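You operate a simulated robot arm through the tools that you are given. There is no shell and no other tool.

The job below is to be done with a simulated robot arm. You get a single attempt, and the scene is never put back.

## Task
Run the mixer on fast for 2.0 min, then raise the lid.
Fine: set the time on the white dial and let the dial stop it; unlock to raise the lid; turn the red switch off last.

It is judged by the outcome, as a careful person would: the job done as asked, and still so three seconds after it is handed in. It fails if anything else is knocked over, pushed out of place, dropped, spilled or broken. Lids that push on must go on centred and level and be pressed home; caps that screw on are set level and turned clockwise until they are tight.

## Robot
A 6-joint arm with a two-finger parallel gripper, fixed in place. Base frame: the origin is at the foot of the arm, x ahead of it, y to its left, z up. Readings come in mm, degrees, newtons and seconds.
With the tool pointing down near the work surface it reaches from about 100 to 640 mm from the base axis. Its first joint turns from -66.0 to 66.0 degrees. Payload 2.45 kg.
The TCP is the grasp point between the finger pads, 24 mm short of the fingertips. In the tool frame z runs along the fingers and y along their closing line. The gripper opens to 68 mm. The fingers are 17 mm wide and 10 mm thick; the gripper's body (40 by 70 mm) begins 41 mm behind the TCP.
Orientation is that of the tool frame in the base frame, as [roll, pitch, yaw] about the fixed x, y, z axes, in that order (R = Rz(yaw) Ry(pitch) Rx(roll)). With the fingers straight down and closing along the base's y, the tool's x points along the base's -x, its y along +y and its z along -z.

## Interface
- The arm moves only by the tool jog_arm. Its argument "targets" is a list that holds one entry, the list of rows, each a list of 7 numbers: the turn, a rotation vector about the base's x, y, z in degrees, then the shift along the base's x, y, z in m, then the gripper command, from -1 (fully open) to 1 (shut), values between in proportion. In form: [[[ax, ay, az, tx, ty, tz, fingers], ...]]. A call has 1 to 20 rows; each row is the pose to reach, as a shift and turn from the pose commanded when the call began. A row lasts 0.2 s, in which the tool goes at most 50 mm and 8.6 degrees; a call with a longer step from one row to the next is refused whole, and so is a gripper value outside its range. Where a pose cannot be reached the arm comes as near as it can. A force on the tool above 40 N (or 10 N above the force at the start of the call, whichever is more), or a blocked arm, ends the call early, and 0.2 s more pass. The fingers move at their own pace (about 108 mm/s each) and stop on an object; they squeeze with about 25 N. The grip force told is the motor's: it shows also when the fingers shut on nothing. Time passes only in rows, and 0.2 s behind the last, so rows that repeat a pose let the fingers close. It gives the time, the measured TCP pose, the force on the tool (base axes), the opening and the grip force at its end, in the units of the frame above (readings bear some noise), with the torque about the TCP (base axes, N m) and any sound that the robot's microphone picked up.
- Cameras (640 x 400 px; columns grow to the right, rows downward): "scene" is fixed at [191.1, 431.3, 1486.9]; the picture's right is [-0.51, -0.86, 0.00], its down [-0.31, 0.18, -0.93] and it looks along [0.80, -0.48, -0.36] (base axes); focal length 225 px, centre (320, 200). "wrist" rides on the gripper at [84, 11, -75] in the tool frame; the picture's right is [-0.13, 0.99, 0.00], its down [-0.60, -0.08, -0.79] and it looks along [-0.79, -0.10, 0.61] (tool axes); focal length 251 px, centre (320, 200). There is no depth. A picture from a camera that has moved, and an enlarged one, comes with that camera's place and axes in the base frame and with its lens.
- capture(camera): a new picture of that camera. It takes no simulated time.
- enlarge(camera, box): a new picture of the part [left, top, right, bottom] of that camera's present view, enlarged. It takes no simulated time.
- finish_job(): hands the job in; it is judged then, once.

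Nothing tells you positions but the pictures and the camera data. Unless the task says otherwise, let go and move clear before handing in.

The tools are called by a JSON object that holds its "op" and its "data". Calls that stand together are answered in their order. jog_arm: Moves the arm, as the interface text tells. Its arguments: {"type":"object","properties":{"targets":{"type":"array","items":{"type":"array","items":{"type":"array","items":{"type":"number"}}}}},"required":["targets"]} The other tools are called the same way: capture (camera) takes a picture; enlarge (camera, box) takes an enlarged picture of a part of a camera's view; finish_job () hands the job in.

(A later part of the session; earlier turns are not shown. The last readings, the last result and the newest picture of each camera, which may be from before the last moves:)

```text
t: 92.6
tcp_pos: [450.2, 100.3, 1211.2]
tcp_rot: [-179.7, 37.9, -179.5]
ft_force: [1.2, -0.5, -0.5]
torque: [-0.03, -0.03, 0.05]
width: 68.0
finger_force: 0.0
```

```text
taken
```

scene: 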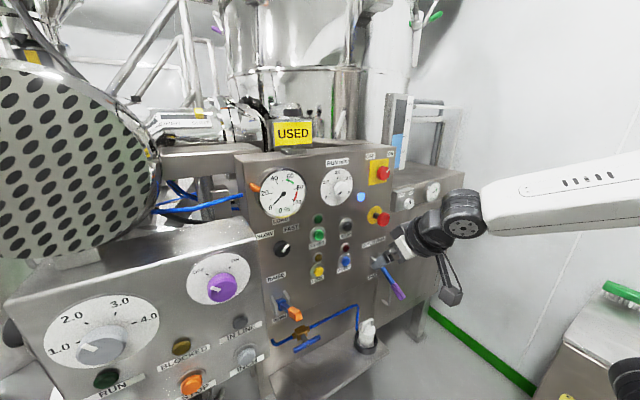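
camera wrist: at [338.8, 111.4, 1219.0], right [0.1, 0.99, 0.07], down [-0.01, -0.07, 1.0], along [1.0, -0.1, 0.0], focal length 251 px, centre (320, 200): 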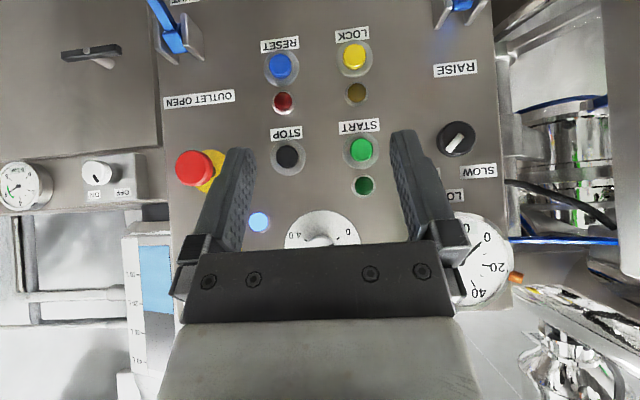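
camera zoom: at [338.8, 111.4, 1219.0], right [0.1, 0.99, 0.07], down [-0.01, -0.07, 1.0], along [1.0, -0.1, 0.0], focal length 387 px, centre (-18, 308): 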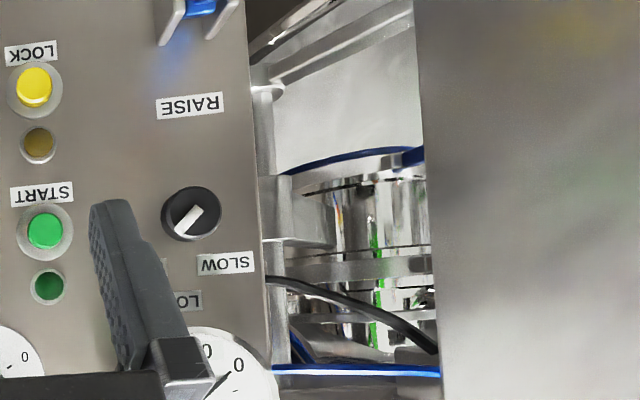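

The region behind the panel looks much the same as before. I'll return to the initial pose (t=0), which looked over the machine from above, and compare against that first picture.

{"op": "jog_arm", "data": {"targets": [[[0, 6.33, 0, -0.01, 0.015, 0.036, -1], [0, 12.67, 0, -0.02, 0.03, 0.072, -1], [0, 19, 0, -0.03, 0.045, 0.108, -1], [0, 25.33, 0, -0.04, 0.06, 0.144, -1], [0, 31.67, 0, -0.05, 0.075, 0.18, -1], [0, 38, 0, -0.0586, 0.0911, 0.2151, -1], [0, 38, 0, -0.0586, 0.0911, 0.2151, -1]]]}}

{"op": "capture", "data": {"camera": "wrist"}}

{"op": "capture", "data": {"camera": "scene"}}

```text
t: 94.2
tcp_pos: [392.0, 192.0, 1427.6]
tcp_rot: [-179.9, -0.2, -179.6]
ft_force: [0.0, 0.1, -0.3]
torque: [-0.01, 0.0, -0.02]
width: 68.0
finger_force: 0.0
```

```text
taken
camera wrist: at [307.3, 202.8, 1502.1], right [0.12, 0.99, 0.0], down [0.61, -0.07, 0.79], along [0.79, -0.1, -0.61], focal length 251 px, centre (320, 200)
```

wrist: 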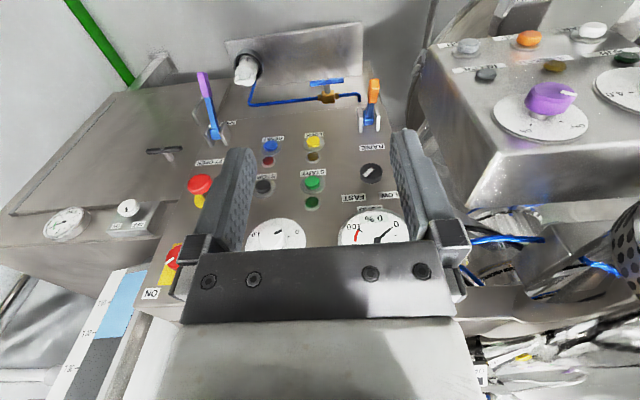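

```text
taken
```

scene: 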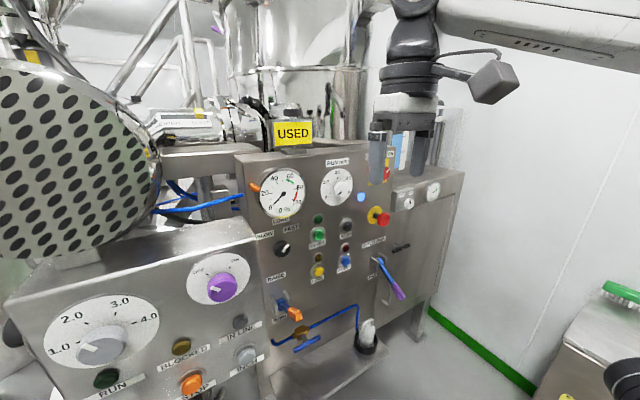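

The view from here matches the first picture too. I'll replicate the pose from t≈50, just before the lever was moved, which looked down through the gap toward the bowl.

{"op": "jog_arm", "data": {"targets": [[[0, 0, 0, 0.016, 0.01, -0.037, -1], [0, 0, 0, 0.032, 0.02, -0.074, -1], [0, 0, 0, 0.048, 0.03, -0.111, -1], [0, 0, 0, 0.064, 0.04, -0.148, -1], [0, -0.5, 0, 0.08, 0.05, -0.185, -1], [0, -1, 0, 0.096, 0.06, -0.222, -1], [0, -1.5, 0, 0.112, 0.07, -0.26, -1], [0, -2, 0, 0.1287, 0.082, -0.2976, -1], [0, -2, 0, 0.1287, 0.082, -0.2976, -1]]]}}

{"op": "capture", "data": {"camera": "wrist"}}

{"op": "enlarge", "data": {"camera": "wrist", "box": [340, 40, 520, 240]}}

```text
t: 96.2
tcp_pos: [520.7, 274.0, 1128.0]
tcp_rot: [180.0, 1.9, -179.6]
ft_force: [0.7, 0.3, 0.5]
torque: [0.0, 0.05, 0.01]
width: 68.0
finger_force: 0.0
```

```text
taken
camera wrist: at [434.2, 283.9, 1200.5], right [0.12, 0.99, 0.0], down [0.58, -0.07, 0.81], along [0.81, -0.1, -0.58], focal length 251 px, centre (320, 200)
```

wrist: 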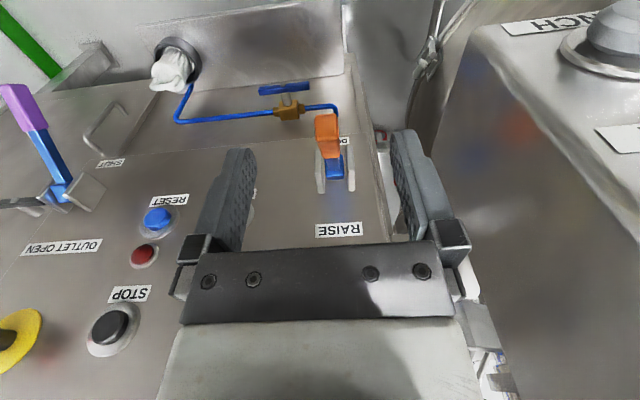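

```text
2.00 times, centred on (430, 140) of wrist
camera zoom: at [434.2, 283.9, 1200.5], right [0.12, 0.99, 0.0], down [0.58, -0.07, 0.81], along [0.81, -0.1, -0.58], focal length 503 px, centre (100, 320)
```

zoom: 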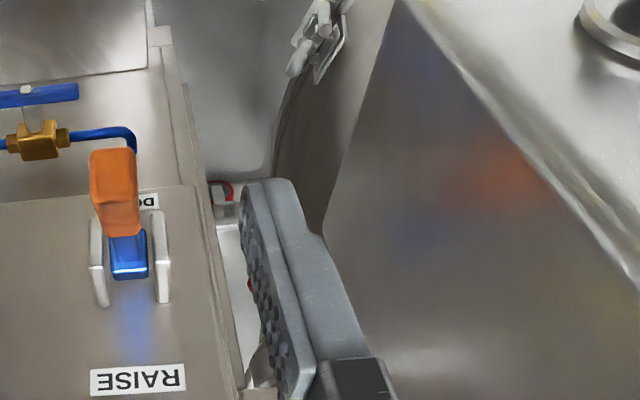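

{"op": "jog_arm", "data": {"targets": [[[0, 0, 0, 0, 0, 0.002, 1], [0, 0, 0, 0, 0, 0.002, 1], [0, 0, 0, 0, 0, 0.002, 1]]]}}

{"op": "capture", "data": {"camera": "wrist"}}

{"op": "enlarge", "data": {"camera": "wrist", "box": [340, 40, 520, 240]}}

```text
t: 97.0
tcp_pos: [521.1, 274.1, 1131.1]
tcp_rot: [180.0, 1.8, -179.6]
ft_force: [0.2, -0.3, -0.8]
torque: [-0.02, 0.06, -0.02]
width: 0.1
finger_force: 23.5
```

```text
taken
camera wrist: at [434.0, 284.0, 1202.9], right [0.12, 0.99, 0.0], down [0.58, -0.07, 0.81], along [0.81, -0.1, -0.58], focal length 251 px, centre (320, 200)
```

wrist: 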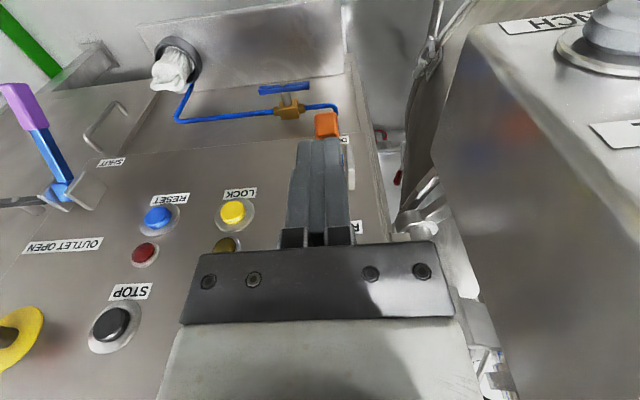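

```text
2.00 times, centred on (430, 140) of wrist
camera zoom: at [434.0, 284.0, 1202.9], right [0.12, 0.99, 0.0], down [0.58, -0.07, 0.81], along [0.81, -0.1, -0.58], focal length 503 px, centre (100, 320)
```

zoom: 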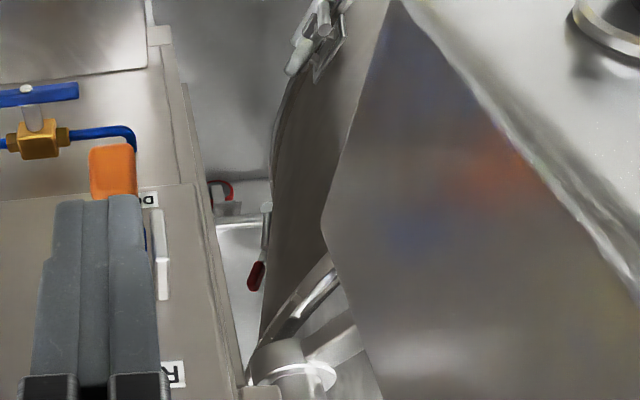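

Comparing blue-gasket heights across frames, it sat at the bowl rim (z≈946) just before I moved the lever, at about 1017 mid-stroke and at about 1057 afterwards. So the lid did rise about 110 mm. I'll confirm by looking through the gap at lower height, keeping clear of the raised lever.

{"op": "jog_arm", "data": {"targets": [[[0, -7, 0, -0.01, 0, -0.01, 1], [0, -14, 0, -0.02, 0, -0.03, 1], [0, -21, 0, -0.03, 0, -0.06, 1], [0, -28, 0, -0.035, 0, -0.1, 1], [0, -28, 0, -0.035, 0, -0.135, 1], [0, -28, 0, -0.035, 0, -0.17, 1], [0, -28, 0, -0.035, 0, -0.2, 1], [0, -28, 0, -0.035, 0, -0.2, 1]]]}}

{"op": "capture", "data": {"camera": "wrist"}}

{"op": "enlarge", "data": {"camera": "wrist", "box": [380, 100, 640, 360]}}

```text
t: 98.8
tcp_pos: [484.4, 274.5, 931.9]
tcp_rot: [-179.8, 29.9, -179.6]
ft_force: [0.9, 0.5, -0.2]
torque: [-0.01, -0.02, 0.03]
width: 0.2
finger_force: 24.3
```

```text
taken
camera wrist: at [375.0, 284.3, 954.3], right [0.11, 0.99, 0.06], down [0.13, -0.07, 0.99], along [0.99, -0.1, -0.14], focal length 251 px, centre (320, 200)
```

wrist: 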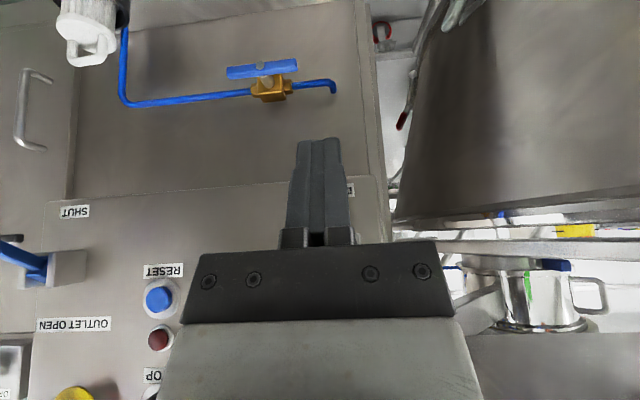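

```text
1.54 times, centred on (510, 230) of wrist
camera zoom: at [375.0, 284.3, 954.3], right [0.11, 0.99, 0.06], down [0.13, -0.07, 0.99], along [0.99, -0.1, -0.14], focal length 387 px, centre (28, 154)
```

zoom: 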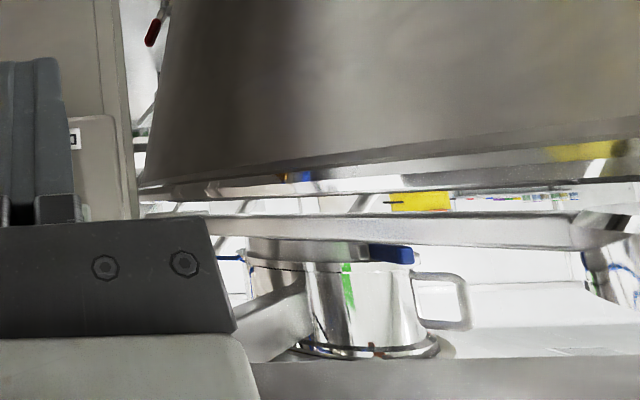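

This view isn't conclusive: the cylinder with the handle seems unchanged, though an exposed lift rod is visible. I'll take a look from above the cabinet gap down onto the bowl and lid, with the tool down and yawed left.

{"op": "jog_arm", "data": {"targets": [[[0, 0, 0, 0, 0, 0.05, 1], [0, 0, 0, 0, 0, 0.1, 1], [0, 0, 0, 0, 0, 0.15, 1], [0, 0, 0, 0, 0, 0.2, 1], [0, 7.5, 0, 0.015, 0, 0.24, 1], [0, 15, 0, 0.03, 0, 0.28, 1], [0, 22.5, 0, 0.045, 0, 0.32, 1], [0, 30, 0, 0.06, 0, 0.36, 1], [0, 30, 0, 0.08, 0.01, 0.368, 1], [0, 30, 0, 0.1, 0.02, 0.368, 1], [0, 30, 0, 0.1, 0.02, 0.368, 1]]]}}

{"op": "jog_arm", "data": {"targets": [[[0, 0, 8, 0, 0, 0, 1], [0, 0, 16, 0, 0, 0, 1], [0, 0, 24, 0, 0, 0, 1], [0, 0, 32, 0, 0, 0, 1], [0, 0, 40, 0, 0, 0, 1], [0, 0, 45, 0, 0, 0, 1], [0, 0, 45, 0, 0, 0, 1]]]}}

{"op": "capture", "data": {"camera": "wrist"}}

{"op": "capture", "data": {"camera": "scene"}}

```text
t: 101.2
tcp_pos: [585.9, 293.9, 1298.3]
tcp_rot: [179.9, 0.0, -179.6]
ft_force: [0.1, 0.6, 0.5]
torque: [-0.02, -0.02, 0.01]
width: 0.0
finger_force: 23.4
```

```text
t: 102.8
tcp_pos: [584.3, 293.9, 1297.2]
tcp_rot: [-179.9, -0.1, -134.5]
ft_force: [0.1, -0.6, -1.0]
torque: [0.03, 0.02, -0.01]
width: 0.0
finger_force: 23.8
```

```text
taken
camera wrist: at [519.0, 241.6, 1373.7], right [-0.62, 0.79, 0.0], down [0.48, 0.38, 0.79], along [0.62, 0.49, -0.61], focal length 251 px, centre (320, 200)
```

wrist: 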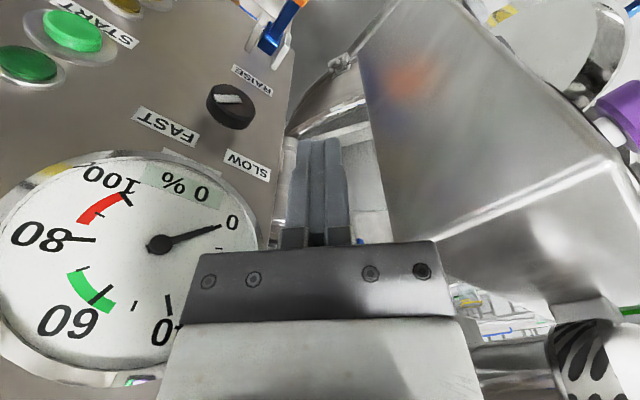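

```text
taken
```

scene: 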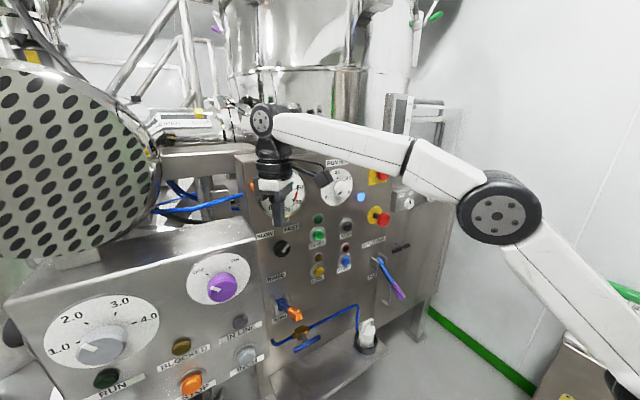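

The fingers block the gap. I'll yaw back 30° so the gap shows beside the gripper.

{"op": "jog_arm", "data": {"targets": [[[0, 0, -7.5, 0.005, -0.01, 0, 1], [0, 0, -15, 0.01, -0.02, 0, 1], [0, 0, -22.5, 0.015, -0.03, 0, 1], [0, 0, -30, 0.019, -0.041, 0, 1], [0, 0, -30, 0.019, -0.041, 0, 1]]]}}

{"op": "capture", "data": {"camera": "wrist"}}

{"op": "enlarge", "data": {"camera": "wrist", "box": [360, 60, 560, 260]}}

```text
t: 104.0
tcp_pos: [603.5, 254.3, 1298.4]
tcp_rot: [-179.9, -0.2, -164.8]
ft_force: [-0.5, -0.7, 0.8]
torque: [-0.01, 0.0, -0.02]
width: 0.0
finger_force: 23.2
```

```text
taken
camera wrist: at [520.8, 241.3, 1373.2], right [-0.14, 0.99, 0.0], down [0.6, 0.08, 0.79], along [0.78, 0.11, -0.61], focal length 251 px, centre (320, 200)
```

wrist: 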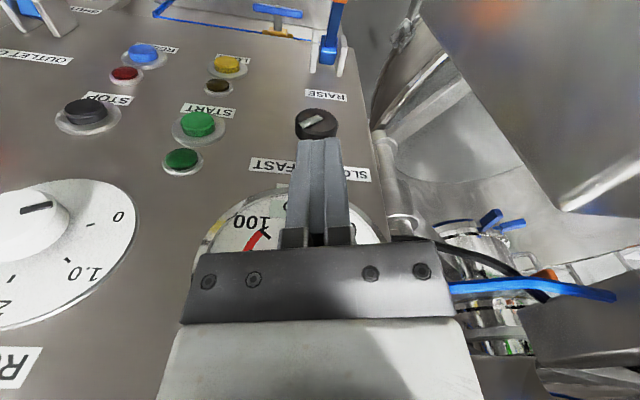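

```text
2.00 times, centred on (460, 160) of wrist
camera zoom: at [520.8, 241.3, 1373.2], right [-0.14, 0.99, 0.0], down [0.6, 0.08, 0.79], along [0.78, 0.11, -0.61], focal length 503 px, centre (40, 280)
```

zoom: 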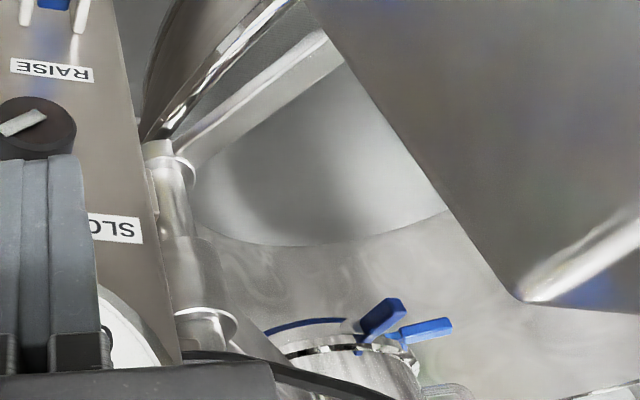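

I need a clearer overall look at the machine left of and behind the panel. I'll raise the camera and yaw left for a wider view.

{"op": "jog_arm", "data": {"targets": [[[0, 0, 3, -0.02, 0.005, 0.04, 1], [0, 0, 8, -0.04, 0.01, 0.08, 1], [0, 0, 13, -0.06, 0.015, 0.12, 1], [0, 0, 18, -0.08, 0.02, 0.15, 1], [0, 0, 23, -0.1, 0.025, 0.17, 1], [0, 0, 25, -0.12, 0.03, 0.17, 1], [0, 0, 25, -0.12, 0.03, 0.17, 1]]]}}

{"op": "capture", "data": {"camera": "wrist"}}

{"op": "enlarge", "data": {"camera": "wrist", "box": [340, 100, 640, 400]}}

```text
t: 105.6
tcp_pos: [467.6, 271.7, 1434.7]
tcp_rot: [-180.0, 0.0, -139.4]
ft_force: [0.7, 0.2, -0.4]
torque: [0.02, 0.01, 0.0]
width: 0.1
finger_force: 23.4
out of reach, approached as far as the arm can: row 3, 4, 5, 6, 7
```

```text
taken
camera wrist: at [396.6, 224.8, 1510.2], right [-0.55, 0.84, 0.0], down [0.51, 0.33, 0.79], along [0.66, 0.43, -0.61], focal length 251 px, centre (320, 200)
```

wrist: 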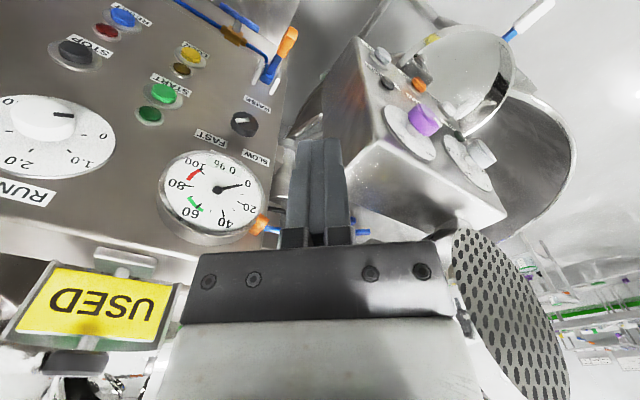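

```text
1.33 times, centred on (490, 250) of wrist
camera zoom: at [396.6, 224.8, 1510.2], right [-0.55, 0.84, 0.0], down [0.51, 0.33, 0.79], along [0.66, 0.43, -0.61], focal length 335 px, centre (93, 133)
```

zoom: 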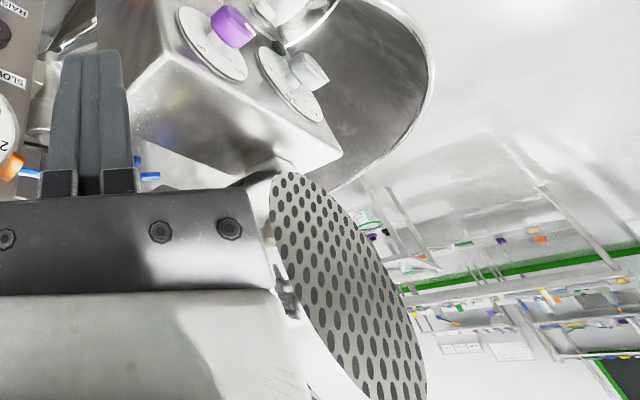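

The scene camera is fixed, so I'll repeat the exact zooms I took at t=0 and t=2.6 and look for anything that has moved.

{"op": "enlarge", "data": {"camera": "scene", "box": [0, 220, 260, 400]}}

{"op": "enlarge", "data": {"camera": "scene", "box": [0, 40, 200, 280]}}

{"op": "enlarge", "data": {"camera": "scene", "box": [150, 60, 400, 216]}}

```text
2.22 times, centred on (130, 310) of scene
camera zoom: at [191.1, 431.3, 1486.9], right [-0.51, -0.86, 0.0], down [-0.31, 0.18, -0.93], along [0.8, -0.48, -0.36], focal length 501 px, centre (742, -44)
```

zoom: 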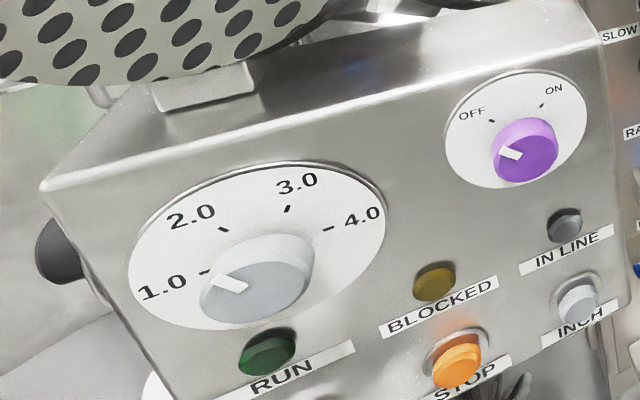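

```text
1.67 times, centred on (100, 160) of scene
camera zoom: at [191.1, 431.3, 1486.9], right [-0.51, -0.86, 0.0], down [-0.31, 0.18, -0.93], along [0.8, -0.48, -0.36], focal length 376 px, centre (687, 267)
```

zoom: 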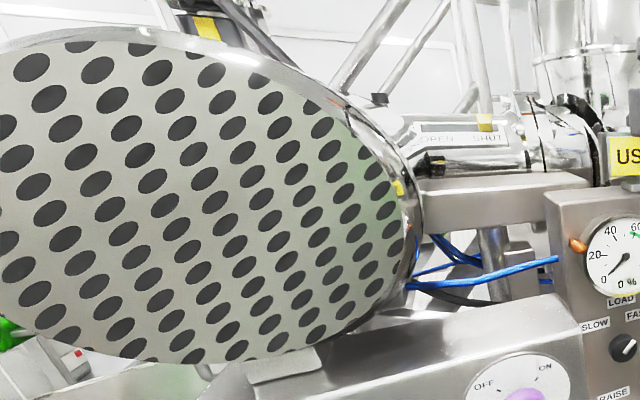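

```text
2.56 times, centred on (275, 138) of scene
camera zoom: at [191.1, 431.3, 1486.9], right [-0.51, -0.86, 0.0], down [-0.31, 0.18, -0.93], along [0.8, -0.48, -0.36], focal length 577 px, centre (435, 359)
```

zoom: 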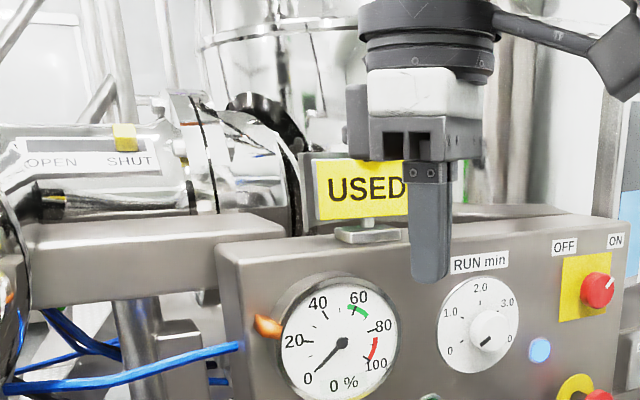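

The perforated drum and beam haven't moved, so they aren't the lid. I'll go back to the low viewpoint and zoom hard on the bowl rim to see whether the lid sits on it or above it.

{"op": "jog_arm", "data": {"targets": [[[0, 0, -8, 0, 0, -0.04, 1], [0, 0, -16, 0, 0, -0.08, 1], [0, 0, -24, 0, 0, -0.12, 1], [0, 0, -32, 0, 0, -0.16, 1], [0, 0, -40, 0, 0, -0.2, 1], [0, 0, -40, 0, 0, -0.24, 1]]]}}

{"op": "jog_arm", "data": {"targets": [[[0, -7.5, 0, 0, 0, -0.04, 1], [0, -15, 0, 0.005, 0, -0.08, 1], [0, -22.5, 0, 0.01, 0, -0.12, 1], [0, -30, 0, 0.016, 0, -0.16, 1], [0, -30, 0, 0.016, 0.003, -0.2, 1], [0, -30, 0, 0.016, 0.003, -0.24, 1], [0, -30, 0, 0.016, 0.003, -0.263, 1], [0, -30, 0, 0.016, 0.003, -0.263, 1]]]}}

{"op": "enlarge", "data": {"camera": "wrist", "box": [380, 170, 520, 270]}}

{"op": "enlarge", "data": {"camera": "wrist", "box": [500, 170, 640, 270]}}

```text
t: 107.0
tcp_pos: [468.0, 271.1, 1193.2]
tcp_rot: [179.9, 0.0, -179.7]
ft_force: [0.7, 0.2, -0.4]
torque: [0.02, 0.0, 0.03]
width: 0.1
finger_force: 23.4
```

```text
t: 108.8
tcp_pos: [483.4, 274.0, 930.7]
tcp_rot: [-179.8, 29.9, -179.5]
ft_force: [-0.2, 0.5, 1.0]
torque: [0.01, -0.03, -0.03]
width: 0.0
finger_force: 23.7
```

```text
4.00 times, centred on (450, 220) of wrist
camera zoom: at [374.0, 284.0, 953.5], right [0.11, 0.99, 0.06], down [0.13, -0.07, 0.99], along [0.99, -0.1, -0.14], focal length 1006 px, centre (-200, 120)
```

zoom: 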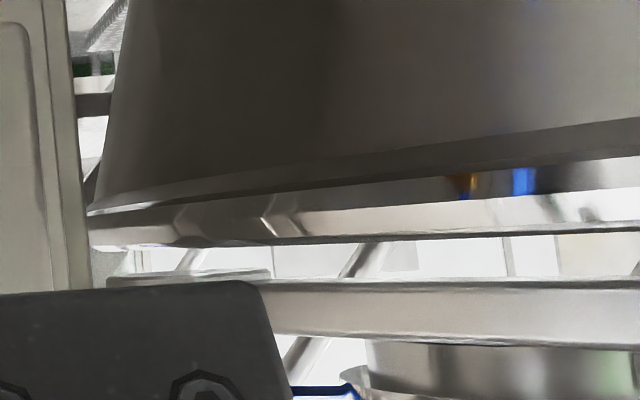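

```text
4.00 times, centred on (570, 220) of wrist
camera zoom: at [374.0, 284.0, 953.5], right [0.11, 0.99, 0.06], down [0.13, -0.07, 0.99], along [0.99, -0.1, -0.14], focal length 1006 px, centre (-680, 120)
```

zoom: 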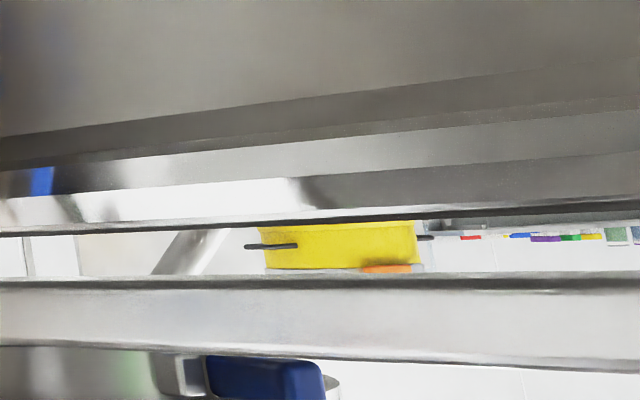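

The low object looks like an open receiving bin, not the mixer. The mixer's tank may be the tall vessel behind the panel, which I saw looking upward at t=2.6. I'll replicate that pose and compare.

{"op": "jog_arm", "data": {"targets": [[[0, 0, 0, -0.01, -0.01, 0.045, 1], [0, 0, 0, -0.01, -0.03, 0.09, 1], [0, 0, 0, -0.01, -0.05, 0.135, -1], [0, 0, 0, -0.01, -0.07, 0.18, -1], [0, 0, 0, -0.01, -0.09, 0.225, -1], [0, 0, 0, -0.005, -0.11, 0.27, -1], [0, -7.5, 0, 0, -0.125, 0.31, -1], [0, -15, 0, 0, -0.125, 0.35, -1], [0, -22.5, 0, 0, -0.125, 0.367, -1], [0, -30, 0, 0, -0.125, 0.367, -1], [0, -37.5, 0, 0, -0.125, 0.367, -1], [0, -45, 0, 0, -0.125, 0.367, -1], [0, -52.5, 0, 0, -0.125, 0.367, -1], [0, -60, 0, -0.004, -0.125, 0.367, -1], [0, -60, 0, -0.004, -0.125, 0.367, -1]]]}}

{"op": "capture", "data": {"camera": "wrist"}}

{"op": "enlarge", "data": {"camera": "wrist", "box": [40, 0, 360, 200]}}

```text
t: 112.0
tcp_pos: [480.9, 148.9, 1297.8]
tcp_rot: [-97.5, 89.6, -97.4]
ft_force: [-0.8, -0.1, -0.1]
torque: [-0.02, 0.03, 0.02]
width: 67.8
finger_force: 0.1
```

```text
taken
camera wrist: at [406.2, 159.0, 1213.7], right [0.0, 0.99, 0.12], down [-0.79, -0.07, 0.61], along [0.61, -0.1, 0.79], focal length 251 px, centre (320, 200)
```

wrist: 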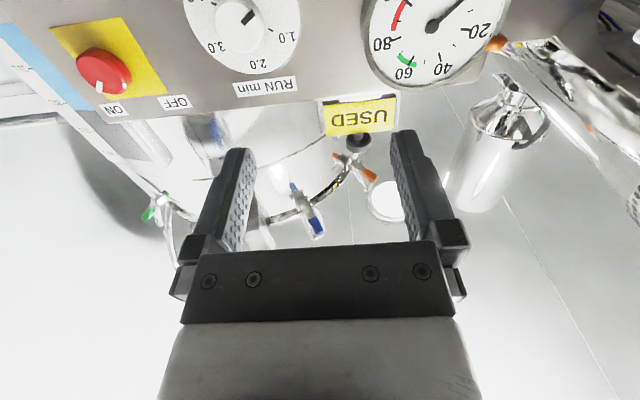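

```text
2.00 times, centred on (200, 100) of wrist
camera zoom: at [406.2, 159.0, 1213.7], right [0.0, 0.99, 0.12], down [-0.79, -0.07, 0.61], along [0.61, -0.1, 0.79], focal length 503 px, centre (560, 400)
```

zoom: 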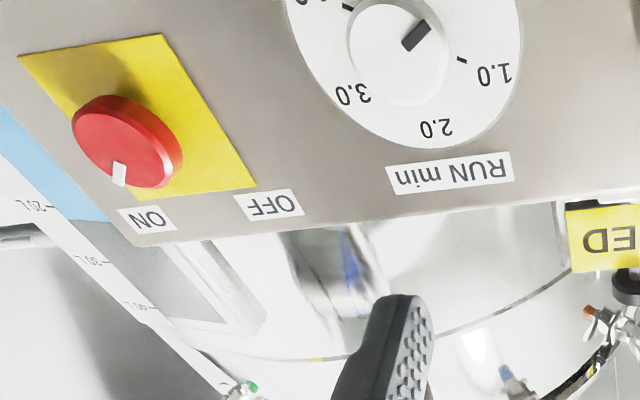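

A new soft dark shape appears at left (around pixel 110,170), which I don't think was in the t=2.6 picture. I'll look closer at it.

{"op": "enlarge", "data": {"camera": "wrist", "box": [0, 90, 240, 300]}}

{"op": "enlarge", "data": {"camera": "scene", "box": [340, 0, 560, 140]}}

{"op": "capture", "data": {"camera": "scene"}}

```text
1.90 times, centred on (120, 195) of wrist
camera zoom: at [406.2, 159.0, 1213.7], right [0.0, 0.99, 0.12], down [-0.79, -0.07, 0.61], along [0.61, -0.1, 0.79], focal length 479 px, centre (701, 210)
```

zoom: 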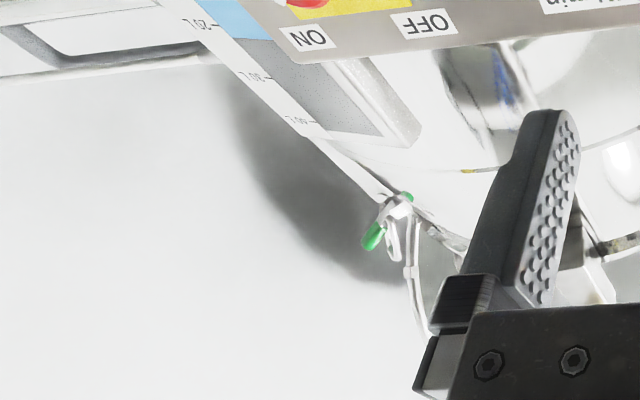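

```text
2.86 times, centred on (450, 70) of scene
camera zoom: at [191.1, 431.3, 1486.9], right [-0.51, -0.86, 0.0], down [-0.31, 0.18, -0.93], along [0.8, -0.48, -0.36], focal length 644 px, centre (-51, 571)
```

zoom: 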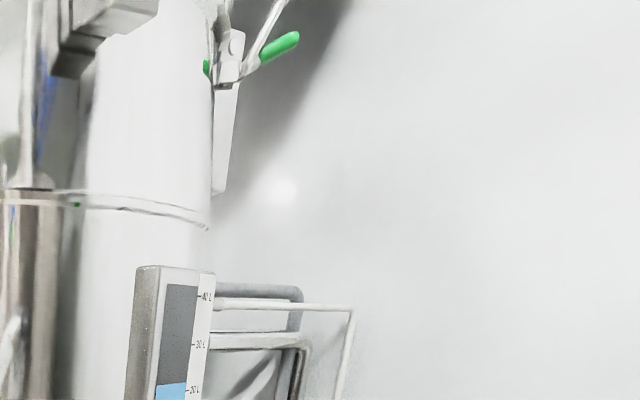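

```text
taken
```

scene: 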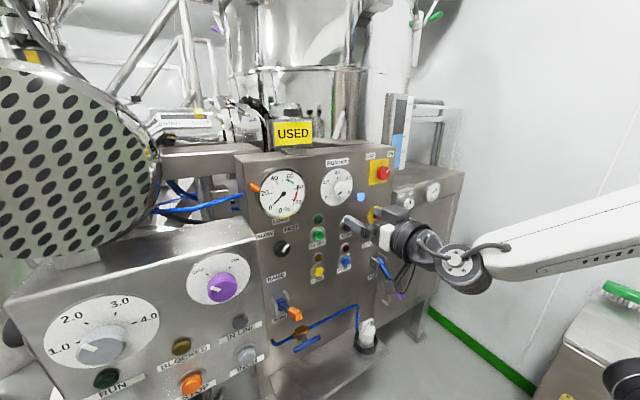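

There's a shadow on the side wall that suggests something overhead has moved. I'll look upward at the vessel top from a better-centred position.

{"op": "jog_arm", "data": {"targets": [[[0, 0, 0, -0.005, -0.02, 0.02, -1], [0, 0, 0, -0.01, -0.04, 0.04, -1], [0, 0, 0, -0.015, -0.06, 0.06, -1], [0, 0, 0, -0.02, -0.08, 0.08, -1], [0, 0, 0, -0.02, -0.11, 0.1, -1], [0, 0, 0, -0.02, -0.11, 0.1, -1]]]}}

{"op": "capture", "data": {"camera": "wrist"}}

{"op": "enlarge", "data": {"camera": "wrist", "box": [180, 0, 480, 250]}}

```text
t: 113.4
tcp_pos: [540.3, 56.5, 1370.5]
tcp_rot: [-106.7, 89.5, -106.7]
ft_force: [-0.2, 0.4, -0.4]
torque: [0.02, -0.04, 0.02]
width: 68.1
finger_force: 0.0
out of reach, approached as far as the arm can: row 1, 2, 3, 4, 5, 6
```

```text
taken
camera wrist: at [465.8, 67.7, 1286.2], right [0.0, 0.99, 0.12], down [-0.79, -0.07, 0.61], along [0.61, -0.1, 0.79], focal length 251 px, centre (320, 200)
```

wrist: 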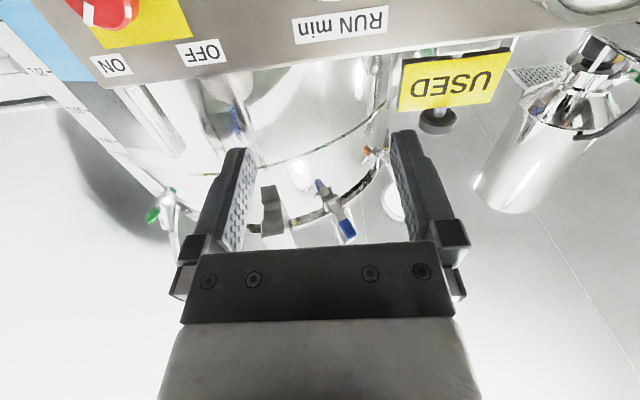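

```text
1.60 times, centred on (330, 125) of wrist
camera zoom: at [465.8, 67.7, 1286.2], right [0.0, 0.99, 0.12], down [-0.79, -0.07, 0.61], along [0.61, -0.1, 0.79], focal length 402 px, centre (304, 320)
```

zoom: 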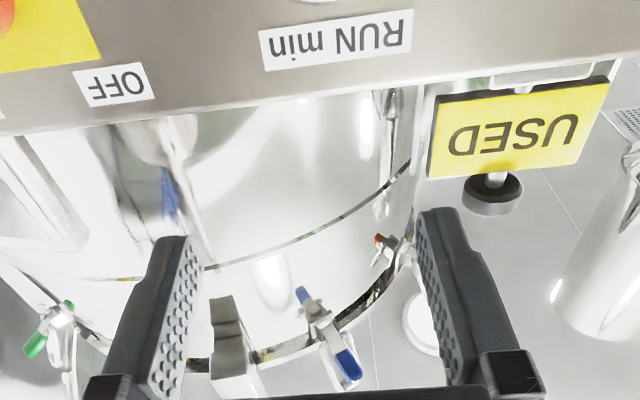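

The vessel's top edge has clamps, and its lid would sit just above the scene camera's view. I'll tilt the tool up so the camera can see above the vessel's rim.

{"op": "jog_arm", "data": {"targets": [[[0, -6, 0, 0, 0, -0.015, -1], [0, -12, 0, -0.005, 0, -0.03, -1], [0, -18, 0, -0.01, 0, -0.045, -1], [0, -24, 0, -0.015, 0, -0.06, -1], [0, -28, 0, -0.02, 0, -0.07, -1], [0, -28, 0, -0.02, 0, -0.07, -1]]]}}

{"op": "capture", "data": {"camera": "wrist"}}

{"op": "capture", "data": {"camera": "scene"}}

```text
t: 114.8
tcp_pos: [515.5, 77.2, 1300.6]
tcp_rot: [-0.2, 62.3, -0.9]
ft_force: [0.2, -0.1, 0.1]
torque: [-0.01, 0.0, -0.01]
width: 68.0
finger_force: 0.1
out of reach, approached as far as the arm can: row 3, 4, 5, 6
```

```text
taken
camera wrist: at [488.1, 87.9, 1191.4], right [-0.05, 0.99, 0.11], down [-0.98, -0.07, 0.16], along [0.17, -0.1, 0.98], focal length 251 px, centre (320, 200)
```

wrist: 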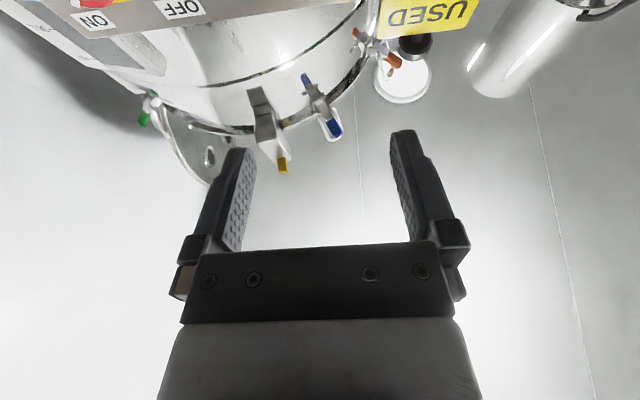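

```text
taken
```

scene: 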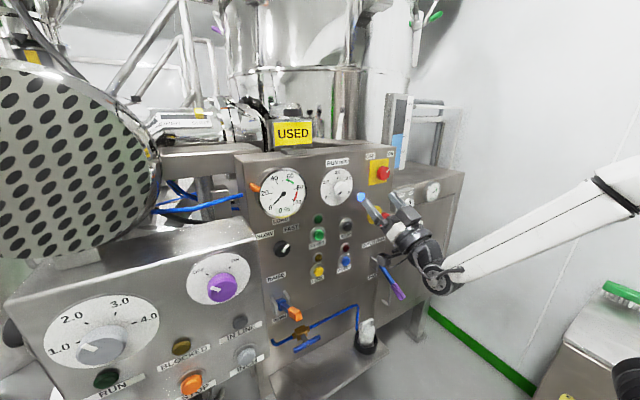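

From this angle only the ceiling shows above the rim, and the gripper hides higher elevations. I'll reorient so the camera looks forward with its wide axis vertical (tool rolled −90°, yawed right) to see above the vessel.

{"op": "jog_arm", "data": {"targets": [[[0, 7, 0, 0.0, 0, 0.01, -1], [0, 14, 0, 0.0, 0, 0.02, -1], [0, 21, 0, 0.0, 0, 0.03, -1], [0, 28, 0, 0.0, 0.01, 0.04, -1], [0, 28, 0, 0.0, 0.02, 0.04, -1]]]}}

{"op": "jog_arm", "data": {"targets": [[[-8.18, 0, 0, 0, 0, 0, -1], [-16.36, 0, 0, 0, 0, 0, -1], [-24.54, 0, 0, 0, 0, 0, -1], [-32.72, 0, 0, 0, 0, 0, -1], [-40.9, 0, 0, 0, 0, 0, -1], [-49.08, 0, 0, 0, 0, 0, -1], [-57.26, 0, 0, 0, 0, 0, -1], [-65.44, 0, 0, 0, 0, 0, -1], [-73.62, 0, 0, 0, 0, 0, -1], [-81.8, 0, 0, 0, 0, 0, -1], [-90, 0, 0, 0, 0, 0, -1], [-90, 0, 0, 0, 0, 0, -1]]]}}

{"op": "capture", "data": {"camera": "wrist"}}

```text
t: 116.0
tcp_pos: [515.2, 98.4, 1340.8]
tcp_rot: [-104.8, 89.5, -104.9]
ft_force: [-0.3, 0.6, 0.1]
torque: [0.01, 0.02, 0.02]
width: 68.1
finger_force: 0.1
out of reach, approached as far as the arm can: row 4
```

```text
t: 118.6
tcp_pos: [516.2, 98.1, 1340.3]
tcp_rot: [-90.0, -0.6, -90.1]
ft_force: [0.1, 1.0, -0.3]
torque: [-0.01, -0.01, 0.02]
width: 67.8
finger_force: 0.0
```

```text
taken
camera wrist: at [441.1, 13.8, 1329.9], right [0.0, 0.12, -0.99], down [-0.79, 0.61, 0.07], along [0.61, 0.79, 0.09], focal length 251 px, centre (320, 200)
```

wrist: 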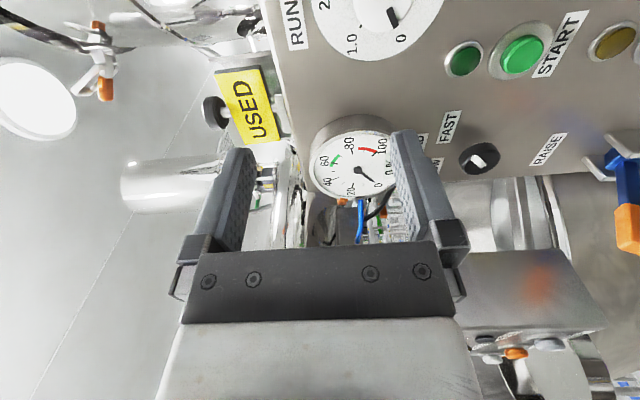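

Now I'll yaw the tool −60° (to the right) while staying in free space, so the camera faces the tall vessel.

{"op": "jog_arm", "data": {"targets": [[[0, 0, -7.5, -0.01, 0.0, 0.005, -1], [0, 0, -15, -0.02, 0.0, 0.01, -1], [0, 0, -22.5, -0.03, 0.0, 0.015, -1], [0, 0, -30, -0.04, 0.0, 0.02, -1], [0, 0, -37.5, -0.05, 0.0, 0.025, -1], [0, 0, -45, -0.06, 0.0, 0.03, -1], [0, 0, -52.5, -0.07, 0.0, 0.035, -1], [0, 0, -60, -0.08, 0.0, 0.04, -1], [0, 0, -60, -0.08, 0.0, 0.04, -1]]]}}

{"op": "capture", "data": {"camera": "wrist"}}

{"op": "capture", "data": {"camera": "scene"}}

```text
t: 120.6
tcp_pos: [435.7, 97.9, 1381.5]
tcp_rot: [-90.1, -0.4, -150.1]
ft_force: [-0.4, -1.0, -0.4]
torque: [0.01, -0.01, 0.02]
width: 67.9
finger_force: 0.1
```

```text
taken
camera wrist: at [325.5, 121.2, 1370.6], right [0.1, 0.06, -0.99], down [0.13, 0.99, 0.07], along [0.99, -0.14, 0.1], focal length 251 px, centre (320, 200)
```

wrist: 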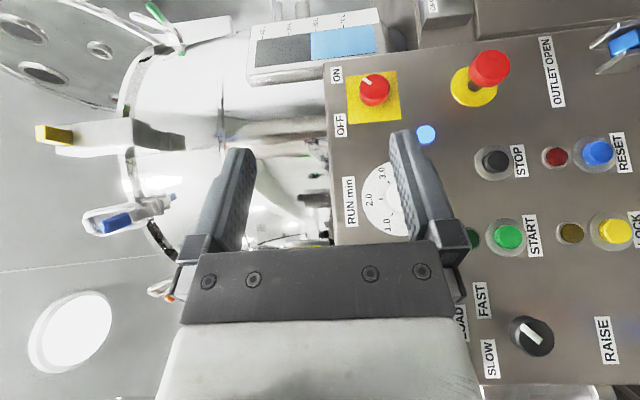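

```text
taken
```

scene: 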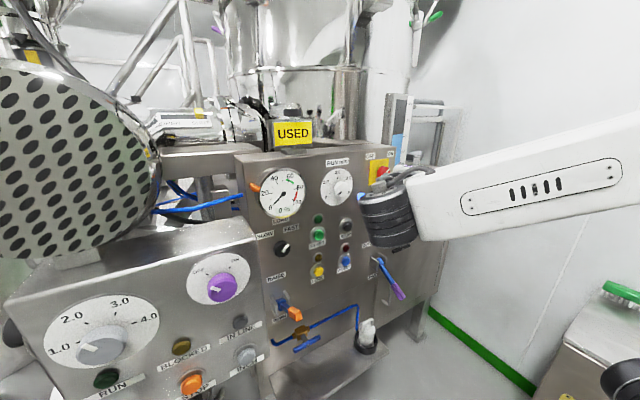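

Now I can see it: the vessel's open rim with clamps, and at top-left a disc with ports, which looks like the lid standing open. I'll enlarge it.

{"op": "enlarge", "data": {"camera": "wrist", "box": [0, 0, 260, 162]}}

{"op": "enlarge", "data": {"camera": "wrist", "box": [-120, -80, 240, 145]}}

```text
2.46 times, centred on (130, 81) of wrist
camera zoom: at [325.5, 121.2, 1370.6], right [0.1, 0.06, -0.99], down [0.13, 0.99, 0.07], along [0.99, -0.14, 0.1], focal length 619 px, centre (788, 493)
```

zoom: 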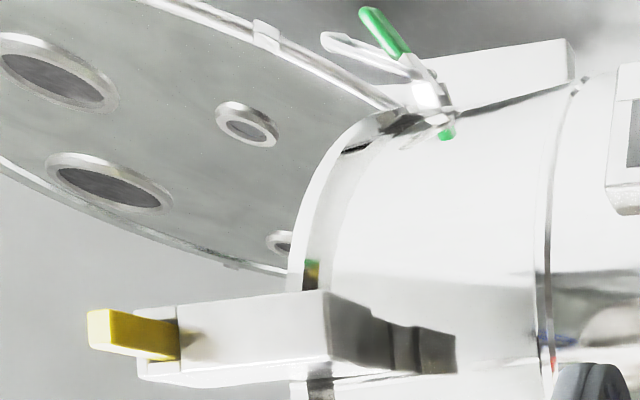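

```text
refused: -120 is not a number from 0 to 640
```

The lid is up: the disc with ports is swung open on its hinge above the vessel's open rim, and the latch has retracted. Now only the red main switch remains. I'll return the tool to horizontal with roll 0.

{"op": "jog_arm", "data": {"targets": [[[0, 0, 7.5, 0.01, 0.0, -0.005, -1], [0, 0, 15, 0.02, 0.0, -0.01, -1], [0, 0, 22.5, 0.03, 0.0, -0.015, -1], [0, 0, 30, 0.04, 0.0, -0.02, -1], [0, 0, 37.5, 0.05, 0.0, -0.025, -1], [0, 0, 45, 0.06, 0.0, -0.03, -1], [0, 0, 52.5, 0.07, 0.0, -0.035, -1], [0, 0, 60, 0.08, 0.0, -0.04, -1], [0, 0, 60, 0.1, -0.02, -0.04, -1], [0, 0, 60, 0.12, -0.05, -0.04, -1], [0, 0, 60, 0.13, -0.09, -0.05, -1], [0, 0, 60, 0.135, -0.13, -0.06, -1], [0, 0, 60, 0.135, -0.165, -0.066, -1], [0, 0, 60, 0.135, -0.176, -0.066, -1]]]}}

{"op": "jog_arm", "data": {"targets": [[[8.18, 0, 0, 0, 0, 0, -1], [16.36, 0, 0, 0, 0, 0, -1], [24.54, 0, 0, 0, 0, 0, -1], [32.72, 0, 0, 0, 0, 0, -1], [40.9, 0, 0, 0, 0, 0, -1], [49.08, 0, 0, 0, 0, 0, -1], [57.26, 0, 0, 0, 0, 0, -1], [65.44, 0, 0, 0, 0, 0, -1], [73.62, 0, 0, 0, 0, 0, -1], [81.8, 0, 0, 0, 0, 0, -1], [90, 0, 0, 0, 0, 0, -1], [90, 0, 0, 0, 0, 0, -1]]]}}

{"op": "capture", "data": {"camera": "wrist"}}

{"op": "enlarge", "data": {"camera": "scene", "box": [320, 140, 440, 215]}}

```text
t: 123.6
tcp_pos: [557.8, 34.3, 1337.1]
tcp_rot: [-90.1, -0.4, -90.5]
ft_force: [-0.7, 1.0, 0.1]
torque: [-0.01, -0.02, 0.0]
width: 68.0
finger_force: 0.0
out of reach, approached as far as the arm can: row 11, 12, 13, 14
```

```text
t: 126.2
tcp_pos: [561.7, 35.4, 1338.9]
tcp_rot: [-116.6, 89.6, -117.0]
ft_force: [0.4, -0.2, -0.6]
torque: [0.0, -0.02, 0.0]
width: 68.1
finger_force: 0.1
```

```text
taken
camera wrist: at [485.3, 45.8, 1254.1], right [0.0, 0.99, 0.12], down [-0.79, -0.07, 0.61], along [0.61, -0.1, 0.79], focal length 251 px, centre (320, 200)
```

wrist: 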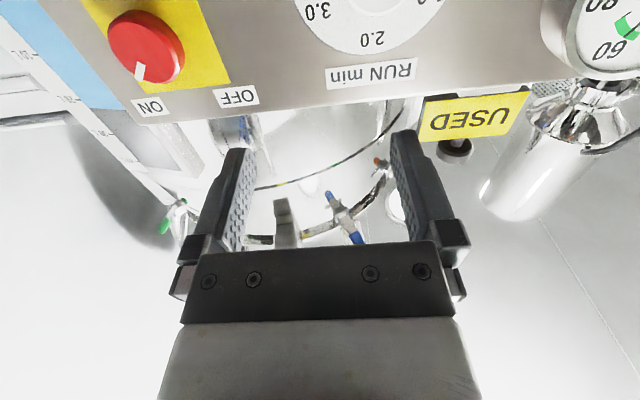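

```text
5.33 times, centred on (380, 178) of scene
camera zoom: at [191.1, 431.3, 1486.9], right [-0.51, -0.86, 0.0], down [-0.31, 0.18, -0.93], along [0.8, -0.48, -0.36], focal length 1202 px, centre (0, 320)
```

zoom: 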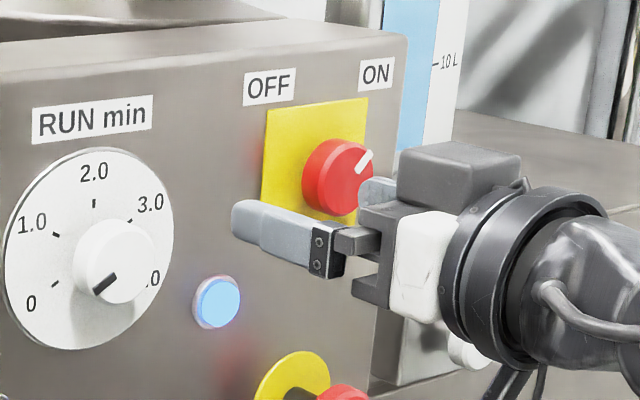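

The arm couldn't fold that far back. I'll approach the red switch (centre about (660,−76,1313.5)) at a larger x, where it should be reachable.

{"op": "jog_arm", "data": {"targets": [[[0, 0, 0, 0.015, -0.02, -0.005, -1], [0, 0, 0, 0.03, -0.045, -0.01, -1], [0, 0, 0, 0.04, -0.07, -0.015, -1], [0, 0, 0, 0.046, -0.095, -0.02, -1], [0, 0, 0, 0.048, -0.1114, -0.0254, -1], [0, 0, 0, 0.048, -0.1114, -0.0254, -1]]]}}

{"op": "capture", "data": {"camera": "wrist"}}

{"op": "enlarge", "data": {"camera": "scene", "box": [320, 140, 440, 215]}}

```text
t: 127.6
tcp_pos: [576.1, 36.5, 1339.7]
tcp_rot: [-112.3, 89.5, -112.6]
ft_force: [0.3, 0.2, -0.2]
torque: [0.03, -0.01, 0.0]
width: 68.2
finger_force: 0.0
out of reach, approached as far as the arm can: row 1, 2, 3, 4, 5, 6
```

```text
taken
camera wrist: at [500.9, 47.2, 1255.1], right [0.01, 0.99, 0.12], down [-0.79, -0.07, 0.61], along [0.61, -0.1, 0.79], focal length 251 px, centre (320, 200)
```

wrist: 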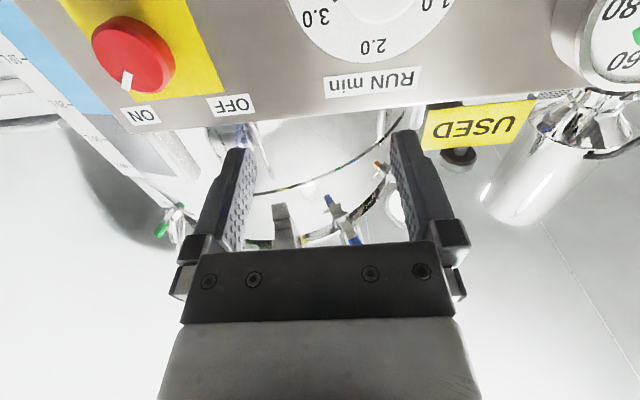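

```text
5.33 times, centred on (380, 178) of scene
camera zoom: at [191.1, 431.3, 1486.9], right [-0.51, -0.86, 0.0], down [-0.31, 0.18, -0.93], along [0.8, -0.48, -0.36], focal length 1202 px, centre (0, 320)
```

zoom: 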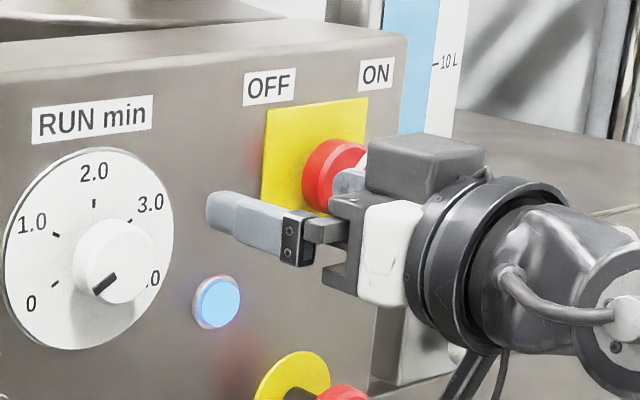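

This is a wrist singularity, with the forearm collinear with the tool. I'll cross to the other side with the tool pointing down, then rotate to horizontal in front of the red switch.

{"op": "jog_arm", "data": {"targets": [[[0, 8.18, 0, -0.008, 0, 0.004, -1], [0, 16.36, 0, -0.016, 0, 0.008, -1], [0, 24.54, 0, -0.024, 0, 0.012, -1], [0, 32.72, 0, -0.032, 0, 0.016, -1], [0, 40.9, 0, -0.04, 0, 0.02, -1], [0, 49.08, 0, -0.048, 0, 0.024, -1], [0, 57.26, 0, -0.056, 0, 0.028, -1], [0, 65.44, 0, -0.064, 0, 0.032, -1], [0, 73.62, 0, -0.072, 0, 0.036, -1], [0, 81.8, 0, -0.08, 0, 0.04, -1], [0, 90, 0, -0.088, 0, 0.044, -1], [0, 90, 0, -0.088, -0.03, 0.044, -1], [0, 90, 0, -0.088, -0.06, 0.044, -1], [0, 90, 0, -0.088, -0.09, 0.044, -1], [0, 90, 0, -0.088, -0.1125, 0.044, -1], [0, 90, 0, -0.088, -0.1125, 0.044, -1]]]}}

{"op": "capture", "data": {"camera": "scene"}}

```text
t: 131.0
tcp_pos: [485.5, -74.5, 1383.4]
tcp_rot: [180.0, -0.1, -179.6]
ft_force: [-0.8, -1.0, 0.7]
torque: [0.02, -0.01, 0.01]
width: 68.1
finger_force: 0.0
out of reach, approached as far as the arm can: row 3
```

```text
taken
```

scene: 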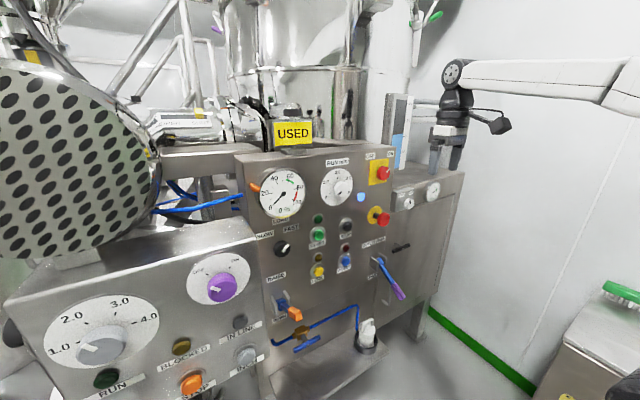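

{"op": "jog_arm", "data": {"targets": [[[0, -8.18, 0, 0.01, 0, -0.006, -1], [0, -16.36, 0, 0.02, 0, -0.012, -1], [0, -24.54, 0, 0.03, 0, -0.018, -1], [0, -32.72, 0, 0.04, 0, -0.025, -1], [0, -40.9, 0, 0.05, 0, -0.032, -1], [0, -49.08, 0, 0.06, 0, -0.039, -1], [0, -57.26, 0, 0.07, -0.001, -0.046, -1], [0, -65.44, 0, 0.08, -0.001, -0.053, -1], [0, -73.62, 0, 0.09, -0.0015, -0.06, -1], [0, -81.8, 0, 0.1, -0.0015, -0.065, -1], [0, -90, 0, 0.1145, -0.0015, -0.07, -1], [0, -90, 0, 0.1145, -0.0015, -0.07, -1]]]}}

{"op": "capture", "data": {"camera": "wrist"}}

{"op": "enlarge", "data": {"camera": "scene", "box": [320, 140, 440, 215]}}

```text
t: 133.6
tcp_pos: [602.1, -73.1, 1311.6]
tcp_rot: [-101.8, 88.5, -101.0]
ft_force: [0.5, -0.6, -0.1]
torque: [0.0, 0.0, 0.09]
width: 67.6
finger_force: 0.0
```

```text
taken
camera wrist: at [525.8, -65.9, 1228.5], right [-0.01, 0.99, 0.1], down [-0.79, -0.07, 0.61], along [0.61, -0.08, 0.79], focal length 251 px, centre (320, 200)
```

wrist: 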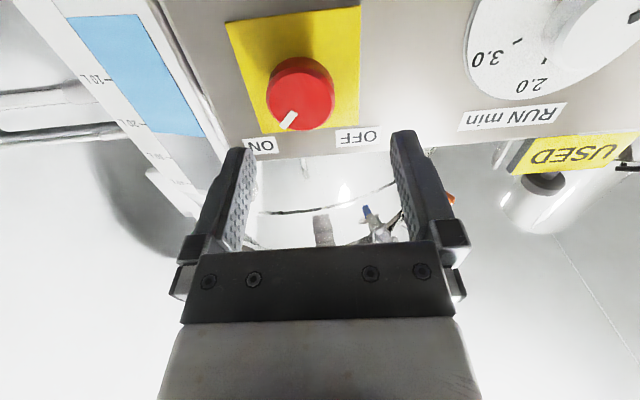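

```text
5.33 times, centred on (380, 178) of scene
camera zoom: at [191.1, 431.2, 1486.9], right [-0.51, -0.86, 0.0], down [-0.31, 0.18, -0.93], along [0.8, -0.48, -0.36], focal length 1202 px, centre (0, 320)
```

zoom: 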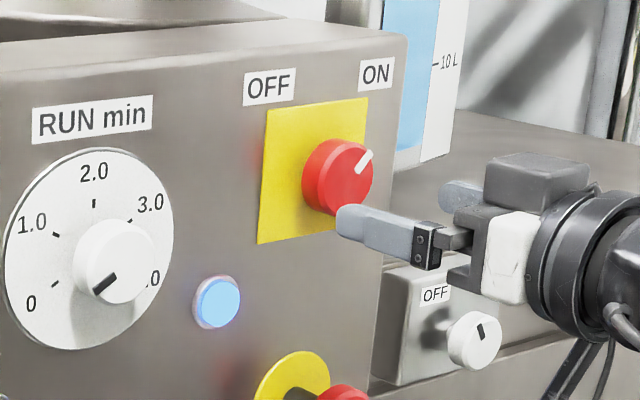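

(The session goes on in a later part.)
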